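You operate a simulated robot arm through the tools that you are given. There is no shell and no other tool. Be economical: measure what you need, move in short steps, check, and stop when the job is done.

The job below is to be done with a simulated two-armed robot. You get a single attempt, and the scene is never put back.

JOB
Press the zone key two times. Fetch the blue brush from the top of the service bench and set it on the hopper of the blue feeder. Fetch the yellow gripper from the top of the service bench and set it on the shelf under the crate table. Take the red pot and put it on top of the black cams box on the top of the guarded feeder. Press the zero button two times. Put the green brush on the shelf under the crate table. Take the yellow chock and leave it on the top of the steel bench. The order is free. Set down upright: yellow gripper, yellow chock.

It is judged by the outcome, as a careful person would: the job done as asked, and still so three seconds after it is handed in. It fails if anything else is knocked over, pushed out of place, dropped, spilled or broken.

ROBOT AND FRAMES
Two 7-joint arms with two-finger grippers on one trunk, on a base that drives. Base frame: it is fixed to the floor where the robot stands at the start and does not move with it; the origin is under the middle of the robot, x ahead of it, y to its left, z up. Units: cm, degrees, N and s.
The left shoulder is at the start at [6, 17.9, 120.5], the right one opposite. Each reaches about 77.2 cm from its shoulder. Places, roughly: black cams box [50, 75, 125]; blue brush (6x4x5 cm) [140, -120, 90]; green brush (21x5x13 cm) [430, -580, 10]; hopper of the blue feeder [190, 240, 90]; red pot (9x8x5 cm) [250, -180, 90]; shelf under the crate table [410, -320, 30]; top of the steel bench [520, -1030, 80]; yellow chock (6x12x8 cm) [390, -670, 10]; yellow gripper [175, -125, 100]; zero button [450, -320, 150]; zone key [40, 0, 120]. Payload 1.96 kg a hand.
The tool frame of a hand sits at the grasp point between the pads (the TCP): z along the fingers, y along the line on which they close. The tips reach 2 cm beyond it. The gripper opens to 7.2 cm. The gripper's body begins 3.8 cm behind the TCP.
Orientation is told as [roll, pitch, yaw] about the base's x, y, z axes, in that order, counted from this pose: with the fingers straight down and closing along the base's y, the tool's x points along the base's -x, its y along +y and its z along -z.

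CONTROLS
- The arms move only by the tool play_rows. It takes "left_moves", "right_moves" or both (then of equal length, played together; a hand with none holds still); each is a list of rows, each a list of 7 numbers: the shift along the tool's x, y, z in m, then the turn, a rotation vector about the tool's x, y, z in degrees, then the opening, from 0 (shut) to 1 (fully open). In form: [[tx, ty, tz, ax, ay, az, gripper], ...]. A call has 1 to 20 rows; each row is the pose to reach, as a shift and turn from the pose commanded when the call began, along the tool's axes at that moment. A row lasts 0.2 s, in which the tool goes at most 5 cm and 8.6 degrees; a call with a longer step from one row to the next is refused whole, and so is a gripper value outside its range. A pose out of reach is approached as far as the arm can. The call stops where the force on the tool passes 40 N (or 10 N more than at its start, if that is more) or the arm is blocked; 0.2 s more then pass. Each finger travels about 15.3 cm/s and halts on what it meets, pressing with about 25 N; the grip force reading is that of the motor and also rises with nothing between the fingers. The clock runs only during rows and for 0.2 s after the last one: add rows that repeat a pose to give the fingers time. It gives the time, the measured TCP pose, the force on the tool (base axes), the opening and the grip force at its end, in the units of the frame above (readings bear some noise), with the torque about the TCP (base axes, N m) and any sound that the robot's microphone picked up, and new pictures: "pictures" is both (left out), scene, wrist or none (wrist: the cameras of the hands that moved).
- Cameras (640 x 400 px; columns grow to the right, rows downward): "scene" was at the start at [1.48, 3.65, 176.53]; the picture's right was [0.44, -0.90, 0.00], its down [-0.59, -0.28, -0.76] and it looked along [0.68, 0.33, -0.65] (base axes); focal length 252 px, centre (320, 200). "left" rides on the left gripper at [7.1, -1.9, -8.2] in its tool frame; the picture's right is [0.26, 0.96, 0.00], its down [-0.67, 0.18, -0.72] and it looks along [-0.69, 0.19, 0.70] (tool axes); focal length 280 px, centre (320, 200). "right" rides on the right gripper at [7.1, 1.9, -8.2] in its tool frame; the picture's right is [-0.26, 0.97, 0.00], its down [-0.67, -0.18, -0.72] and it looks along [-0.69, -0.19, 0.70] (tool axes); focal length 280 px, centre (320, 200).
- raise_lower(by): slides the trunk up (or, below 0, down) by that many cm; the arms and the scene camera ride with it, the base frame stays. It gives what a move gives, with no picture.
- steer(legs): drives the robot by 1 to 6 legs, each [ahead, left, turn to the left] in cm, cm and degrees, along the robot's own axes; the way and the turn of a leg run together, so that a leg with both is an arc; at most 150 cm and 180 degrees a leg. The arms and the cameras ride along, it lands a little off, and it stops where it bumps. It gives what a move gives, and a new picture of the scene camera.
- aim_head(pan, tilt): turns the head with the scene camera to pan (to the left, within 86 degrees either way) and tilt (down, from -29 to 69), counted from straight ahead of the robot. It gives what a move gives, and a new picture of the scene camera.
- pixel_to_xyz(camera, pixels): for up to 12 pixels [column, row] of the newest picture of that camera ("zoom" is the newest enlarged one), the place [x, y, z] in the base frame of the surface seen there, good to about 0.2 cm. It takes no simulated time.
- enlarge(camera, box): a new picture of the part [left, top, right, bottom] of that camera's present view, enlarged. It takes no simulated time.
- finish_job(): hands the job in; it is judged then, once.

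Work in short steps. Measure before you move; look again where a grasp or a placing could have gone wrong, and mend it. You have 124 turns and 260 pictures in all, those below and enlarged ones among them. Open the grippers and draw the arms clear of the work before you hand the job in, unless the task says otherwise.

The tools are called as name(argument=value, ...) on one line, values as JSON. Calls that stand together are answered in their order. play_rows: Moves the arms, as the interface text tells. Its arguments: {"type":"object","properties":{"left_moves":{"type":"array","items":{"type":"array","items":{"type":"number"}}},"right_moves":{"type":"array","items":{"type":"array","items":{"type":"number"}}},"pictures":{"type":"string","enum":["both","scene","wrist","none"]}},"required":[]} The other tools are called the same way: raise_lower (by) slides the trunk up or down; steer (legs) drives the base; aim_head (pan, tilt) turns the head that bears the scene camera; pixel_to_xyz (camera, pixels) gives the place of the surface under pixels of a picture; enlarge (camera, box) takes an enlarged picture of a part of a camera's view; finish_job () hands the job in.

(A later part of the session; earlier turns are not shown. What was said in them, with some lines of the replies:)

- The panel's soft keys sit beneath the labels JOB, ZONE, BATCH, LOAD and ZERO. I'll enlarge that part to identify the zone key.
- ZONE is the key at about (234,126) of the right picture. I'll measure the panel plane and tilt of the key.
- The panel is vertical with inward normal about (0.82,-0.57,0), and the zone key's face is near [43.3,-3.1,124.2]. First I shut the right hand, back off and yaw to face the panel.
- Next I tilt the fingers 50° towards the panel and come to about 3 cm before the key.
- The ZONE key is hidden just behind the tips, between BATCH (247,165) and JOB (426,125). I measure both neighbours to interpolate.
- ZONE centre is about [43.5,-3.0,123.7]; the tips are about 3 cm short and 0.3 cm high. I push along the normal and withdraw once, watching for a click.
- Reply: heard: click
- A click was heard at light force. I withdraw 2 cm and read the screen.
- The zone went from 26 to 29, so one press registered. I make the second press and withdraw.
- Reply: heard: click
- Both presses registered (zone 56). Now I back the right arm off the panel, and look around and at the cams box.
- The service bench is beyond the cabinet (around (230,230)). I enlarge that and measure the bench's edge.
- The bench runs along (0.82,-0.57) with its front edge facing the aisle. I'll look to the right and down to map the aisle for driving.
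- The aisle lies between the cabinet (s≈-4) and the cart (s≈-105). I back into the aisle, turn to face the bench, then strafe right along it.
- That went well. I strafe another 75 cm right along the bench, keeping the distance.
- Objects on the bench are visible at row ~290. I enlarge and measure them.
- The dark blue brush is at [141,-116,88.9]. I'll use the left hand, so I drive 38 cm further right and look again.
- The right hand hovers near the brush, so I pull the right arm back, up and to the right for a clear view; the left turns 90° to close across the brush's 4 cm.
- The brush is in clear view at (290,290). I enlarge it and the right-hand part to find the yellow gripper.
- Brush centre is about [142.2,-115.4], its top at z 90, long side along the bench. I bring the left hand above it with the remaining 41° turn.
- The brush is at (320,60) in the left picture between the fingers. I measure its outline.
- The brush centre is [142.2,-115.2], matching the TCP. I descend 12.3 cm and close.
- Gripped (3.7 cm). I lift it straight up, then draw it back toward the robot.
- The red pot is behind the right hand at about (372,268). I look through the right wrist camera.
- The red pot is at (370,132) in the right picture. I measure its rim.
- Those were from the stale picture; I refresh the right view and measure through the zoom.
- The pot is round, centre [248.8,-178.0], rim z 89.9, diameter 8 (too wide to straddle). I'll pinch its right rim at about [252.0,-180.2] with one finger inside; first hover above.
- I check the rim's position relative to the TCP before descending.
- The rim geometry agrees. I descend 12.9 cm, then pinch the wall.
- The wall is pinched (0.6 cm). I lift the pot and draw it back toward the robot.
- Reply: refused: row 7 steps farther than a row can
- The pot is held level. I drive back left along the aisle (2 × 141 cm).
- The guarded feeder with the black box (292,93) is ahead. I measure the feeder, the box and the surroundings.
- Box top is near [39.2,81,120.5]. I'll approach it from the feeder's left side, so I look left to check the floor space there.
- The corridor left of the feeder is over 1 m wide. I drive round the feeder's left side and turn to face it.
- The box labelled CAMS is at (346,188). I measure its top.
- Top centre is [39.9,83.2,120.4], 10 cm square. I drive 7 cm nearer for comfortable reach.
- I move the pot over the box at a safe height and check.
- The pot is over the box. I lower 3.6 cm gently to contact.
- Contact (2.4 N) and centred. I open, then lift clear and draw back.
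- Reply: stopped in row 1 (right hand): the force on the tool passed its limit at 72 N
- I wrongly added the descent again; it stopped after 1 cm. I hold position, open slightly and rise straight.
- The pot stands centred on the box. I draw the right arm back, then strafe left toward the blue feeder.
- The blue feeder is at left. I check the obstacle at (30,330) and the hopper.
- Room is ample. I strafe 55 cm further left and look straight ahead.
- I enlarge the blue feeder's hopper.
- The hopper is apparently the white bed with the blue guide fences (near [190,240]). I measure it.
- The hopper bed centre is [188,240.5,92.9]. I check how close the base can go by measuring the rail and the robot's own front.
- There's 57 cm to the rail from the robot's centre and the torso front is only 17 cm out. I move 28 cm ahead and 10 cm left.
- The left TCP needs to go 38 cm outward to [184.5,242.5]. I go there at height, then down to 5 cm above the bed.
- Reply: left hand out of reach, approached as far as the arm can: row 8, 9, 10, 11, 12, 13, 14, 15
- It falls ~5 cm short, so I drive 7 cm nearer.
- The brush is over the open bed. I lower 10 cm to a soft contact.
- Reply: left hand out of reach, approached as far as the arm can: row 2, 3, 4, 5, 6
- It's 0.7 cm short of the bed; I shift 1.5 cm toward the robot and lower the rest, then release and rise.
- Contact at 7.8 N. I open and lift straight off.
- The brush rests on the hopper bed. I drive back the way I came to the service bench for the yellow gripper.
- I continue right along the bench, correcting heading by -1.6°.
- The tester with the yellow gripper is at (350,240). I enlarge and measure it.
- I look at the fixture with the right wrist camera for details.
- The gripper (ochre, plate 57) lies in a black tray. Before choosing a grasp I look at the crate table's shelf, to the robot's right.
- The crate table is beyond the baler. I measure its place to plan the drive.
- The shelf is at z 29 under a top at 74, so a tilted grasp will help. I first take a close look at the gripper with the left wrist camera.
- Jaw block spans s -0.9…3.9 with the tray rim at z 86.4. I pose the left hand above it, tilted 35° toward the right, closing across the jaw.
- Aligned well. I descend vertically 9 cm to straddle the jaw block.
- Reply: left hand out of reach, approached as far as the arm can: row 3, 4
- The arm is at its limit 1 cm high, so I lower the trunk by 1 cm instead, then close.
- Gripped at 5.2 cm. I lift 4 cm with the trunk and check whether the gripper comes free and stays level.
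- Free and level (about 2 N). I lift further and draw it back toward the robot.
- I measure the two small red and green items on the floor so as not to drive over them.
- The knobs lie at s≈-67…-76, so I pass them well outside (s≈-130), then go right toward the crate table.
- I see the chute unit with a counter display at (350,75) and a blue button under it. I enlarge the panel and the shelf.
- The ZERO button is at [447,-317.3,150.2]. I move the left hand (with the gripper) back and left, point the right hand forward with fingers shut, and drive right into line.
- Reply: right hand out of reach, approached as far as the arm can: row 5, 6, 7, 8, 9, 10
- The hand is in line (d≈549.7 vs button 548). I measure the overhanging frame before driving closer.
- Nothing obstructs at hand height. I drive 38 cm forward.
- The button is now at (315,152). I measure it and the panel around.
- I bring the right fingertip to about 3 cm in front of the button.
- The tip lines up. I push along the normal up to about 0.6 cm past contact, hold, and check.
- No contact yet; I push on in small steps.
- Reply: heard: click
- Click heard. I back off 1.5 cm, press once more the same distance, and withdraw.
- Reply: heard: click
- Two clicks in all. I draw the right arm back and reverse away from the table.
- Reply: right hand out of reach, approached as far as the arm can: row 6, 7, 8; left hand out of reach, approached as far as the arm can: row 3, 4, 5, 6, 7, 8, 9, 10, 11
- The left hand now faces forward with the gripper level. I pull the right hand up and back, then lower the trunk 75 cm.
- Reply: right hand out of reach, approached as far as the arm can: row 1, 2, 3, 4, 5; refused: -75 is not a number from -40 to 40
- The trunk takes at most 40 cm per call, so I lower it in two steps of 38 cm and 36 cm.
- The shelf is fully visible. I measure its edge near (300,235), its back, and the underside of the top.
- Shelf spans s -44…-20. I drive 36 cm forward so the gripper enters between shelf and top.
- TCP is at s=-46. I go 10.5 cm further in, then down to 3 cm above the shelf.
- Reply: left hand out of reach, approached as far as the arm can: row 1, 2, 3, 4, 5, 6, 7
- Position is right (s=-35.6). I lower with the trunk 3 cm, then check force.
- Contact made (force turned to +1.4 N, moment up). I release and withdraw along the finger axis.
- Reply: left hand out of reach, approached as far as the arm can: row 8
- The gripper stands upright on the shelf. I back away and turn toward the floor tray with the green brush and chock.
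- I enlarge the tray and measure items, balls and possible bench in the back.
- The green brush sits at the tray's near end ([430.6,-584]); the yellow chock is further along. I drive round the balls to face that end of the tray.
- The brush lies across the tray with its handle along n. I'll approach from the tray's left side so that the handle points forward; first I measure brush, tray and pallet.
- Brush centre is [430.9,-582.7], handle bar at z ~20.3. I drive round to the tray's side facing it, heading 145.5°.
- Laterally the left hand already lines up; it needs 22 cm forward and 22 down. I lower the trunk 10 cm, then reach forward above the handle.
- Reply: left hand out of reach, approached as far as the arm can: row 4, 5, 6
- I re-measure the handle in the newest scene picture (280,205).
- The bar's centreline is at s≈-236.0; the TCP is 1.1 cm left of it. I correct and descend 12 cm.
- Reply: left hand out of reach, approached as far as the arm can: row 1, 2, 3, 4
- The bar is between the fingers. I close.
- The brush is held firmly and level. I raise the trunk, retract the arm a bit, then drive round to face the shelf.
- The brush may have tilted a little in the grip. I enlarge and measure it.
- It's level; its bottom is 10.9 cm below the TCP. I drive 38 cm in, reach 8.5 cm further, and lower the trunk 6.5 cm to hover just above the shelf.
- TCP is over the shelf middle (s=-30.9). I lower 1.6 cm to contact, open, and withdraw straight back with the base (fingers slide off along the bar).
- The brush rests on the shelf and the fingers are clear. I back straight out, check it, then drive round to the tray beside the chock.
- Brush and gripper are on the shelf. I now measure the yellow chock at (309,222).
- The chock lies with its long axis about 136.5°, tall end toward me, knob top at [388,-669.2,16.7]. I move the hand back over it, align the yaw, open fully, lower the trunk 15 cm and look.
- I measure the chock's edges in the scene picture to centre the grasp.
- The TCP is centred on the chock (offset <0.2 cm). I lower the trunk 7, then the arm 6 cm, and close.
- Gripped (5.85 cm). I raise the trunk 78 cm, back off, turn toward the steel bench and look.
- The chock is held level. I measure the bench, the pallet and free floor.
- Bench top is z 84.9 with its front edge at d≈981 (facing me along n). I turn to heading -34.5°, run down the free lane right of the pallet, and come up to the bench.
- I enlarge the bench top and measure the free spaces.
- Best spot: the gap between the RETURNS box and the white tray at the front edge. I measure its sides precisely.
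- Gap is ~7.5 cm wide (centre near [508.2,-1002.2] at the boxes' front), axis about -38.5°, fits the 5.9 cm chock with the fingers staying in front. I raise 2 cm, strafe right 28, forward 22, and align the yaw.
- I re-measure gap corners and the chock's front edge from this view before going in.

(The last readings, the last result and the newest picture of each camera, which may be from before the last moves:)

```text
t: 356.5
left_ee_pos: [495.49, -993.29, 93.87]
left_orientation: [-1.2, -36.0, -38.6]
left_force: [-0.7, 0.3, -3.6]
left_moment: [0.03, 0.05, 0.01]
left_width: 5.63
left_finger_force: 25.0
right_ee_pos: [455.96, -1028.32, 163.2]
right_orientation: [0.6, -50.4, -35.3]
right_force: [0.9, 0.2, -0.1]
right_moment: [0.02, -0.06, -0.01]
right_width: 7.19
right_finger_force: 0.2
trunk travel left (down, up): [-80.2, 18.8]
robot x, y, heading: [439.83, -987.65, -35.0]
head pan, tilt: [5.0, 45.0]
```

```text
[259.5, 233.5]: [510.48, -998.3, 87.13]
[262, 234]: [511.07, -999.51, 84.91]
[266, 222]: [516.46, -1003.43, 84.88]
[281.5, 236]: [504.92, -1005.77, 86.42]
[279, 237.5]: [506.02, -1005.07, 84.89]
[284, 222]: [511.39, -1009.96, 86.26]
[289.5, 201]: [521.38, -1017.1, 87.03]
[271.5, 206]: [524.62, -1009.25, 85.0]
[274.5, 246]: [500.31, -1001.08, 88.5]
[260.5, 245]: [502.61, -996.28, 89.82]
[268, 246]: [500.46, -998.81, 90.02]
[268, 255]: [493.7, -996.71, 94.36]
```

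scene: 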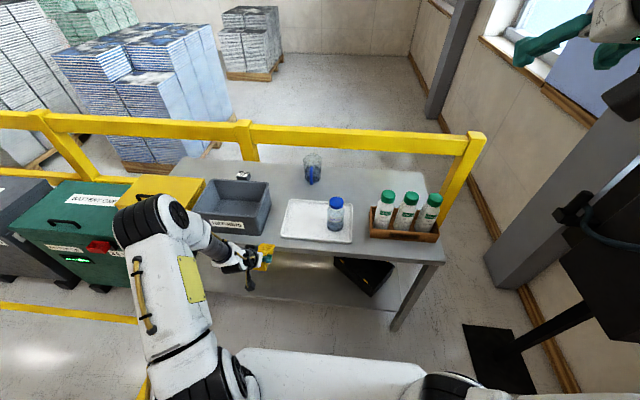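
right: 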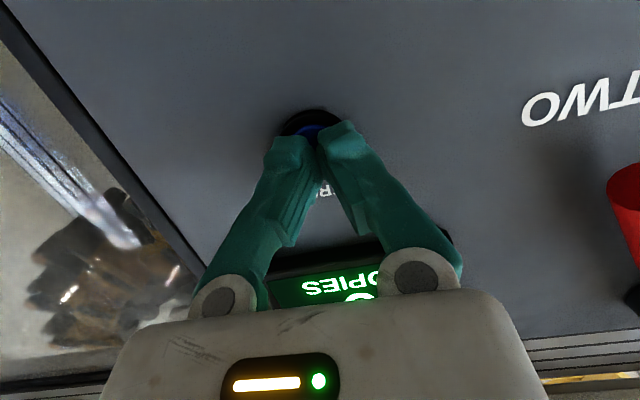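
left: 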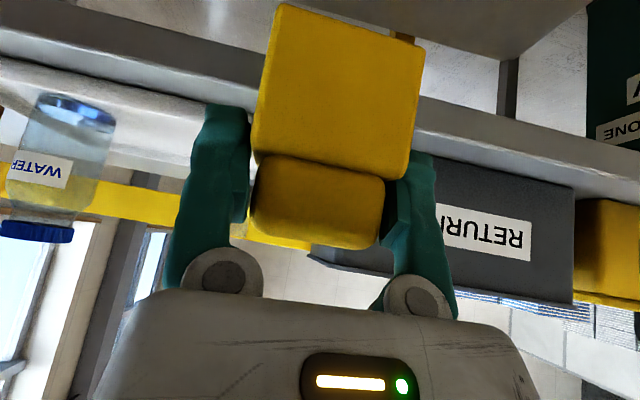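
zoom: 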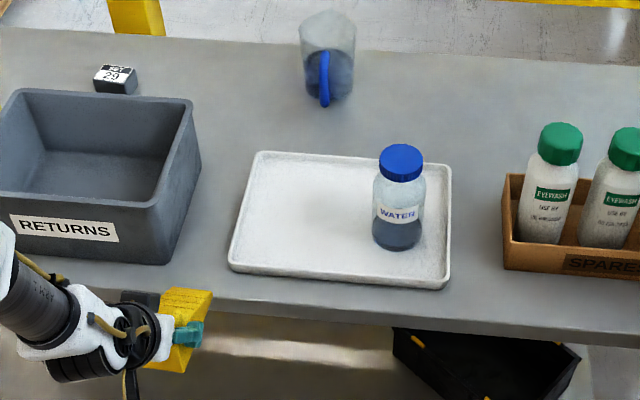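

Gap centre line and chock axis are known: chock yaw is ~-41°, gap -35°. I rotate 5°, and drive 6 cm forward to the gap's mouth.

play_rows(left_moves=[[0, 0, 0, -1.5, 0, -2, 0.5], [0, 0, 0, -2.94, 0, -4.05, 0.5]], pictures="none")

steer(legs=[[6, 0, 0]])

enlarge(camera="scene", box=[220, 190, 340, 280])

```text
t: 357.1
left_ee_pos: [495.9, -992.55, 94.07]
left_orientation: [-1.6, -35.9, -33.8]
left_force: [-0.4, -0.1, -4.1]
left_moment: [0.02, 0.07, 0.0]
left_width: 5.62
left_finger_force: 25.0
left hand out of reach, approached as far as the arm can: row 2
right_ee_pos: [455.84, -1028.32, 163.09]
right_orientation: [0.6, -50.5, -35.3]
right_force: [-0.4, 0.4, -0.6]
right_moment: [-0.02, 0.0, -0.01]
right_width: 7.21
right_finger_force: 0.1
trunk travel left (down, up): [-80.2, 18.8]
robot x, y, heading: [439.55, -987.64, -35.1]
head pan, tilt: [5.0, 45.0]
```

```text
t: 358.0
left_ee_pos: [500.49, -996.02, 94.18]
left_orientation: [-1.6, -36.0, -33.8]
left_force: [-0.5, 1.4, -2.8]
left_moment: [0.04, 0.07, -0.02]
left_width: 5.62
left_finger_force: 24.9
right_ee_pos: [460.41, -1031.47, 163.17]
right_orientation: [0.7, -50.8, -35.5]
right_force: [-0.3, 0.2, -0.2]
right_moment: [0.02, -0.03, 0.01]
right_width: 7.19
right_finger_force: 0.1
trunk travel left (down, up): [-80.2, 18.8]
robot x, y, heading: [444.95, -990.54, -34.8]
head pan, tilt: [5.0, 45.0]
```

scene: 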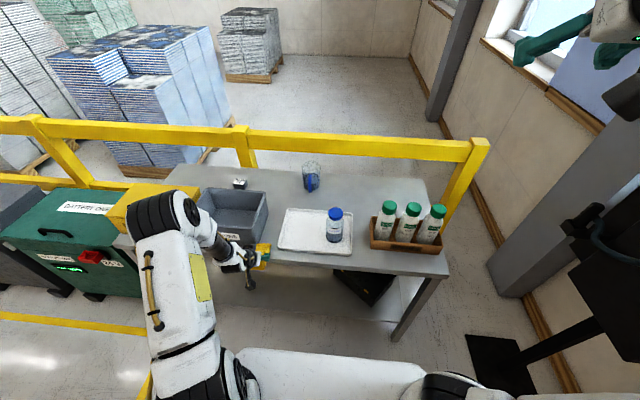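

```text
4.44 times, centred on (280, 235) of scene
```

zoom: 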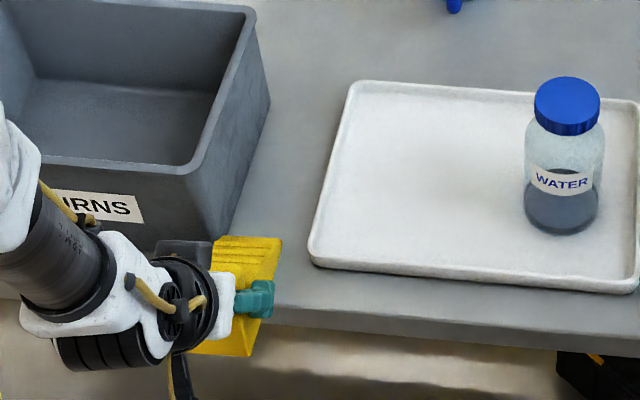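

I measure the chock's front corners at the mouth.

pixel_to_xyz(camera="scene", pixels=[[257, 245], [271, 245], [264, 245], [270.5, 252], [268, 262], [270.8, 247]])

```text
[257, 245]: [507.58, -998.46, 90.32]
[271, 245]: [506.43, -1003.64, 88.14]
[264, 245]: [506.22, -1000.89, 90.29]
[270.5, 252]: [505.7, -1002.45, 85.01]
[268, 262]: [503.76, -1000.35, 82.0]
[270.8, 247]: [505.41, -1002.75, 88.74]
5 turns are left
```

The chock lines up with the gap (centre -528.8 vs -529.1). I reach 7.4 cm in with a 0.5 cm right correction, then lower with the trunk.

play_rows(left_moves=[[-0.015, -0.003, 0.011, 0, 0, 0, 0.5], [-0.03, -0.0056, 0.022, 0, 0, 0, 0.5], [-0.045, -0.0056, 0.0327, 0, 0, 0, 0.5], [-0.0599, -0.0056, 0.0435, 0, 0, 0, 0.5]], pictures="none")

raise_lower(by=-3.6)

raise_lower(by=-0.5)

enlarge(camera="scene", box=[220, 190, 340, 280])

enlarge(camera="left", box=[0, 0, 640, 400])

```text
t: 359.0
left_ee_pos: [507.07, -999.75, 93.99]
left_orientation: [-1.8, -36.0, -34.1]
left_force: [-3.5, -2.0, -4.6]
left_moment: [-0.04, 0.32, -0.22]
left_width: 5.61
left_finger_force: 25.1
left hand out of reach, approached as far as the arm can: row 2, 3, 4
right_ee_pos: [460.7, -1031.88, 163.17]
right_orientation: [0.7, -50.6, -35.4]
right_force: [0.0, -0.2, -0.5]
right_moment: [0.0, 0.01, 0.03]
right_width: 7.2
right_finger_force: 0.1
trunk travel left (down, up): [-80.2, 18.8]
robot x, y, heading: [445.45, -990.55, -34.9]
head pan, tilt: [5.0, 45.0]
```

```text
t: 359.8
left_ee_pos: [506.89, -999.55, 90.45]
left_orientation: [-1.8, -36.1, -34.2]
left_force: [-11.1, 2.3, 11.8]
left_moment: [-0.38, -0.92, -0.16]
left_width: 5.62
left_finger_force: 25.5
right_ee_pos: [460.25, -1031.7, 159.61]
right_orientation: [0.8, -50.7, -35.4]
right_force: [0.1, -0.2, 0.6]
right_moment: [0.01, -0.04, 0.0]
right_width: 7.21
right_finger_force: 0.0
trunk travel left (down, up): [-76.6, 22.4]
robot x, y, heading: [445.37, -990.82, -35.0]
head pan, tilt: [5.0, 45.0]
```

```text
t: 360.4
left_ee_pos: [506.88, -999.69, 90.46]
left_orientation: [-1.8, -36.6, -34.4]
left_force: [-18.2, 4.1, 22.2]
left_moment: [0.61, 0.27, 0.39]
left_width: 5.65
left_finger_force: 25.5
right_ee_pos: [460.0, -1031.61, 159.12]
right_orientation: [0.8, -50.7, -35.6]
right_force: [0.1, 0.2, 0.1]
right_moment: [0.02, 0.0, -0.01]
right_width: 7.21
right_finger_force: 0.0
trunk travel left (down, up): [-76.1, 22.9]
robot x, y, heading: [444.63, -990.91, -34.8]
head pan, tilt: [5.0, 45.0]
stopped: the force on the tool passed its limit at 41 N (the readings are from after the stop); the commanded pose is now the measured one
```

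```text
4.44 times, centred on (280, 235) of scene
```

zoom: 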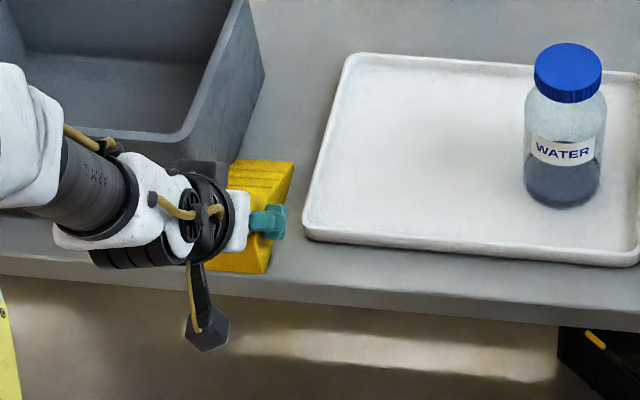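

```text
1.00 times, centred on (320, 200) of left (not enlarged: the box is as wide or as high as the picture)
4 turns are left
```

zoom: 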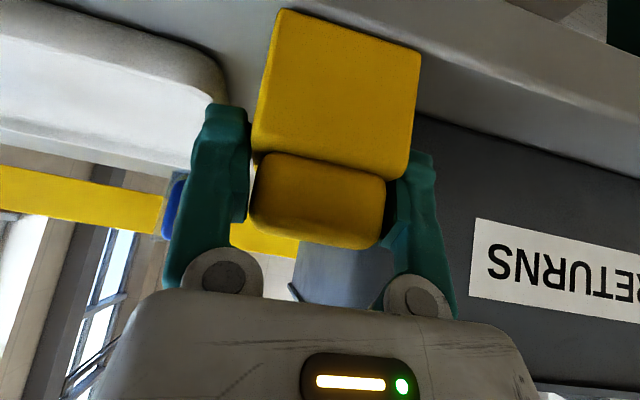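

The chock is touching the RETURNS side (about 1.3 cm left of target). I raise 0.8 cm, shift the base 1.2 cm right, and lower again.

raise_lower(by=0.8)

steer(legs=[[0, -1.2, 0]])

raise_lower(by=-0.9)

enlarge(camera="scene", box=[220, 190, 340, 280])

enlarge(camera="left", box=[0, 0, 640, 400])

```text
t: 361.0
left_ee_pos: [507.05, -999.84, 90.69]
left_orientation: [-1.9, -36.0, -34.2]
left_force: [-14.0, -0.4, -13.6]
left_moment: [-0.25, 0.65, -0.16]
left_width: 5.61
left_finger_force: 25.0
right_ee_pos: [460.63, -1031.85, 159.75]
right_orientation: [0.8, -50.6, -35.5]
right_force: [0.2, 1.2, 0.2]
right_moment: [-0.03, 0.0, 0.02]
right_width: 7.21
right_finger_force: 0.0
trunk travel left (down, up): [-76.9, 22.1]
robot x, y, heading: [445.16, -990.58, -35.2]
head pan, tilt: [5.0, 45.0]
```

```text
t: 361.8
left_ee_pos: [506.6, -1000.87, 91.13]
left_orientation: [-1.7, -36.6, -34.3]
left_force: [-1.8, 0.1, -4.1]
left_moment: [0.05, 0.04, -0.02]
left_width: 5.62
left_finger_force: 25.0
right_ee_pos: [459.79, -1032.69, 159.89]
right_orientation: [0.7, -50.6, -35.5]
right_force: [-0.3, -0.6, -0.6]
right_moment: [-0.02, 0.0, 0.0]
right_width: 7.2
right_finger_force: 0.0
trunk travel left (down, up): [-76.9, 22.1]
robot x, y, heading: [444.28, -991.8, -34.6]
head pan, tilt: [5.0, 45.0]
```

scene: 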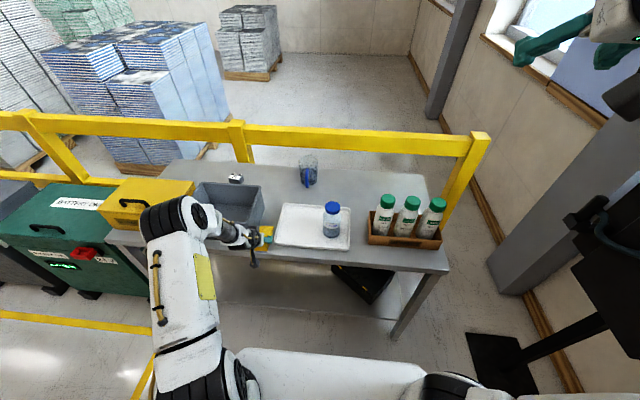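

```text
t: 362.4
left_ee_pos: [506.59, -1001.04, 90.49]
left_orientation: [-1.4, -37.0, -34.5]
left_force: [-1.1, -3.7, 24.8]
left_moment: [0.81, 0.12, 0.04]
left_width: 5.62
left_finger_force: 24.8
right_ee_pos: [459.61, -1032.77, 159.03]
right_orientation: [1.0, -50.6, -35.6]
right_force: [0.3, 0.0, -0.1]
right_moment: [0.02, 0.0, 0.0]
right_width: 7.2
right_finger_force: 0.1
trunk travel left (down, up): [-76.0, 23.0]
robot x, y, heading: [444.37, -991.66, -35.1]
head pan, tilt: [5.0, 45.0]
```

```text
4.44 times, centred on (280, 235) of scene
```

zoom: 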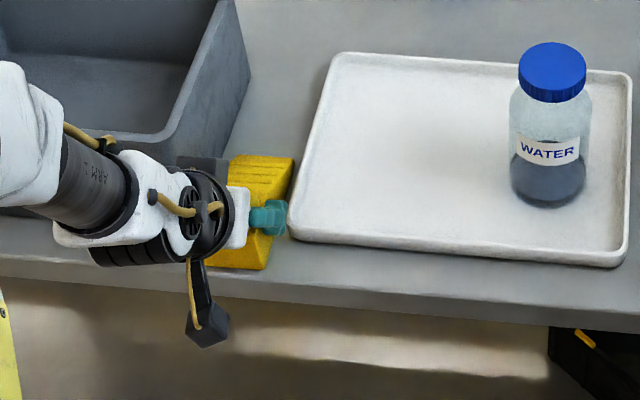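

```text
1.00 times, centred on (320, 200) of left (not enlarged: the box is as wide or as high as the picture)
3 turns are left
```

zoom: 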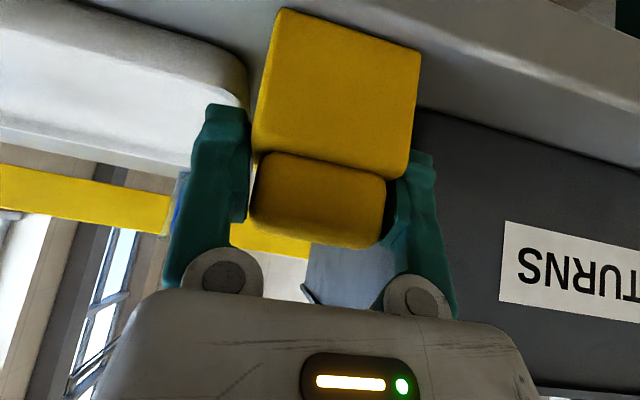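

The chock sits on the bench in the gap with only vertical load (25 N). I relieve 0.3 cm, open slightly, withdraw along the fingers, and back off.

raise_lower(by=0.3)

play_rows(left_moves=[[0, 0, 0, 0, 0, 0, 0.84], [0, 0, 0, 0, 0, 0, 0.88], [0, 0, 0, 0, 0, 0, 0.88], [0, 0, -0.015, 0, 0, 0, 0.88], [0, 0, -0.04, 0, 0, 0, 0.88], [0, 0, -0.07, 0, 0, 0, 0.9], [0, 0, -0.11, 0, 0, 0, 1]], pictures="wrist")

steer(legs=[[-35, 0, 0]])

enlarge(camera="scene", box=[200, 130, 360, 250])

```text
t: 362.9
left_ee_pos: [506.62, -1000.94, 90.45]
left_orientation: [-1.6, -36.6, -34.5]
left_force: [4.0, -6.1, 14.8]
left_moment: [0.14, -0.37, -0.26]
left_width: 5.6
left_finger_force: 25.2
right_ee_pos: [459.78, -1032.91, 159.09]
right_orientation: [0.8, -50.6, -35.6]
right_force: [0.4, 0.1, -0.8]
right_moment: [0.01, 0.01, -0.02]
right_width: 7.19
right_finger_force: 0.1
trunk travel left (down, up): [-76.3, 22.7]
robot x, y, heading: [444.37, -992.02, -35.3]
head pan, tilt: [5.0, 45.0]
```

```text
t: 364.5
left_ee_pos: [501.42, -997.03, 99.35]
left_orientation: [-1.6, -36.7, -34.3]
left_force: [0.0, 0.7, 0.3]
left_moment: [0.0, -0.02, -0.01]
left_width: 7.19
left_finger_force: 0.1
right_ee_pos: [459.68, -1032.65, 159.39]
right_orientation: [0.7, -50.7, -35.5]
right_force: [0.1, 0.3, -0.4]
right_moment: [0.03, -0.04, -0.02]
right_width: 7.2
right_finger_force: 0.1
trunk travel left (down, up): [-76.3, 22.7]
robot x, y, heading: [444.28, -991.7, -34.8]
head pan, tilt: [5.0, 45.0]
```

left: 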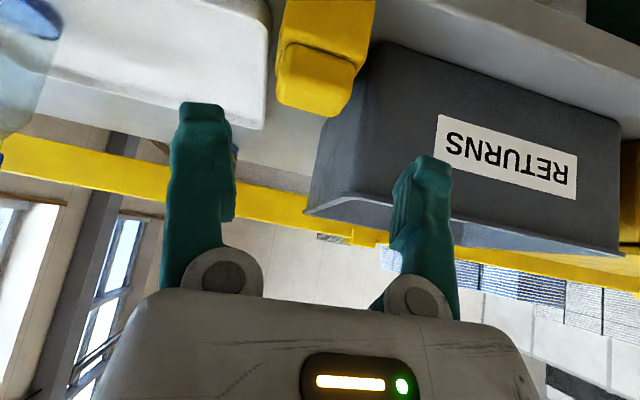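

```text
t: 366.7
left_ee_pos: [473.05, -977.09, 99.2]
left_orientation: [-1.7, -36.6, -34.4]
left_force: [0.3, 0.3, -0.1]
left_moment: [-0.02, -0.03, -0.03]
left_width: 7.2
left_finger_force: 0.1
right_ee_pos: [431.44, -1012.94, 159.3]
right_orientation: [0.7, -50.5, -35.5]
right_force: [0.7, 0.3, 0.8]
right_moment: [-0.04, 0.02, 0.0]
right_width: 7.19
right_finger_force: 0.0
trunk travel left (down, up): [-76.3, 22.7]
robot x, y, heading: [415.97, -971.87, -35.1]
head pan, tilt: [5.0, 45.0]
```

scene: 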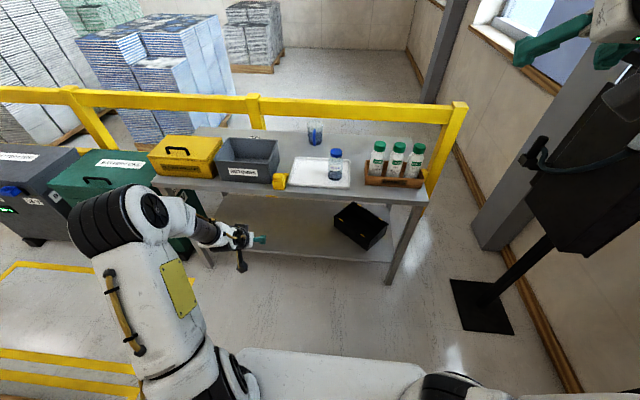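

```text
3.33 times, centred on (280, 190) of scene
2 turns are left
```

zoom: 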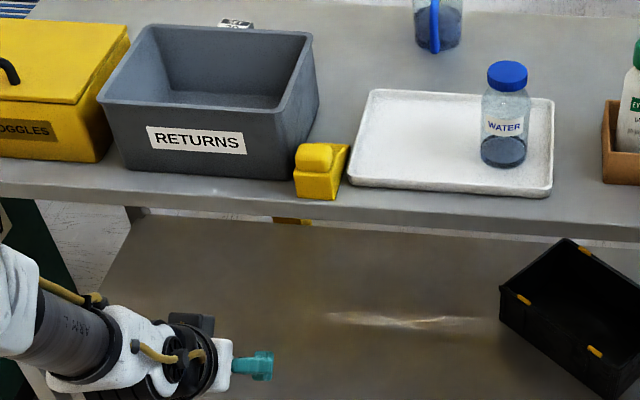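

The chock stands upright on the bench top, the neighbours stand, and both grippers are open and clear. I hand the job in.

finish_job()

```text
The job is handed in.
```

The whole job is done and handed in, though two contacts along the way were harder than intended.

- **Zone key:** pressed twice. Each press clicked, and the screen went from zone 26 to 29 to 56.
- **Zero button:** pressed twice, with a click each time.
- **Blue brush:** on the white bed between the guide fences of the blue feeder. I took that bed to be the hopper because it matched the position you gave.
- **Yellow gripper:** upright on the shelf under the crate table.
- **Green brush:** on the same shelf, beside the gripper.
- **Red pot:** centred on top of the black cams box.
- **Yellow chock:** upright at the front edge of the steel bench. It sits in a narrow gap between the RETURNS box and the white tray.

**Hard contacts:** I briefly pressed the pot onto the cams box at 72 N by mistake. The chock touched the side of the RETURNS box and reached about 41 N while being lowered. In the pictures afterwards, the pot, the cams box and the RETURNS box were all upright. The cams box looked unmoved; I did not re-measure the RETURNS box.

The left arm may also have brushed the edge of the crate table while placing the green brush. The crates looked undisturbed afterwards.
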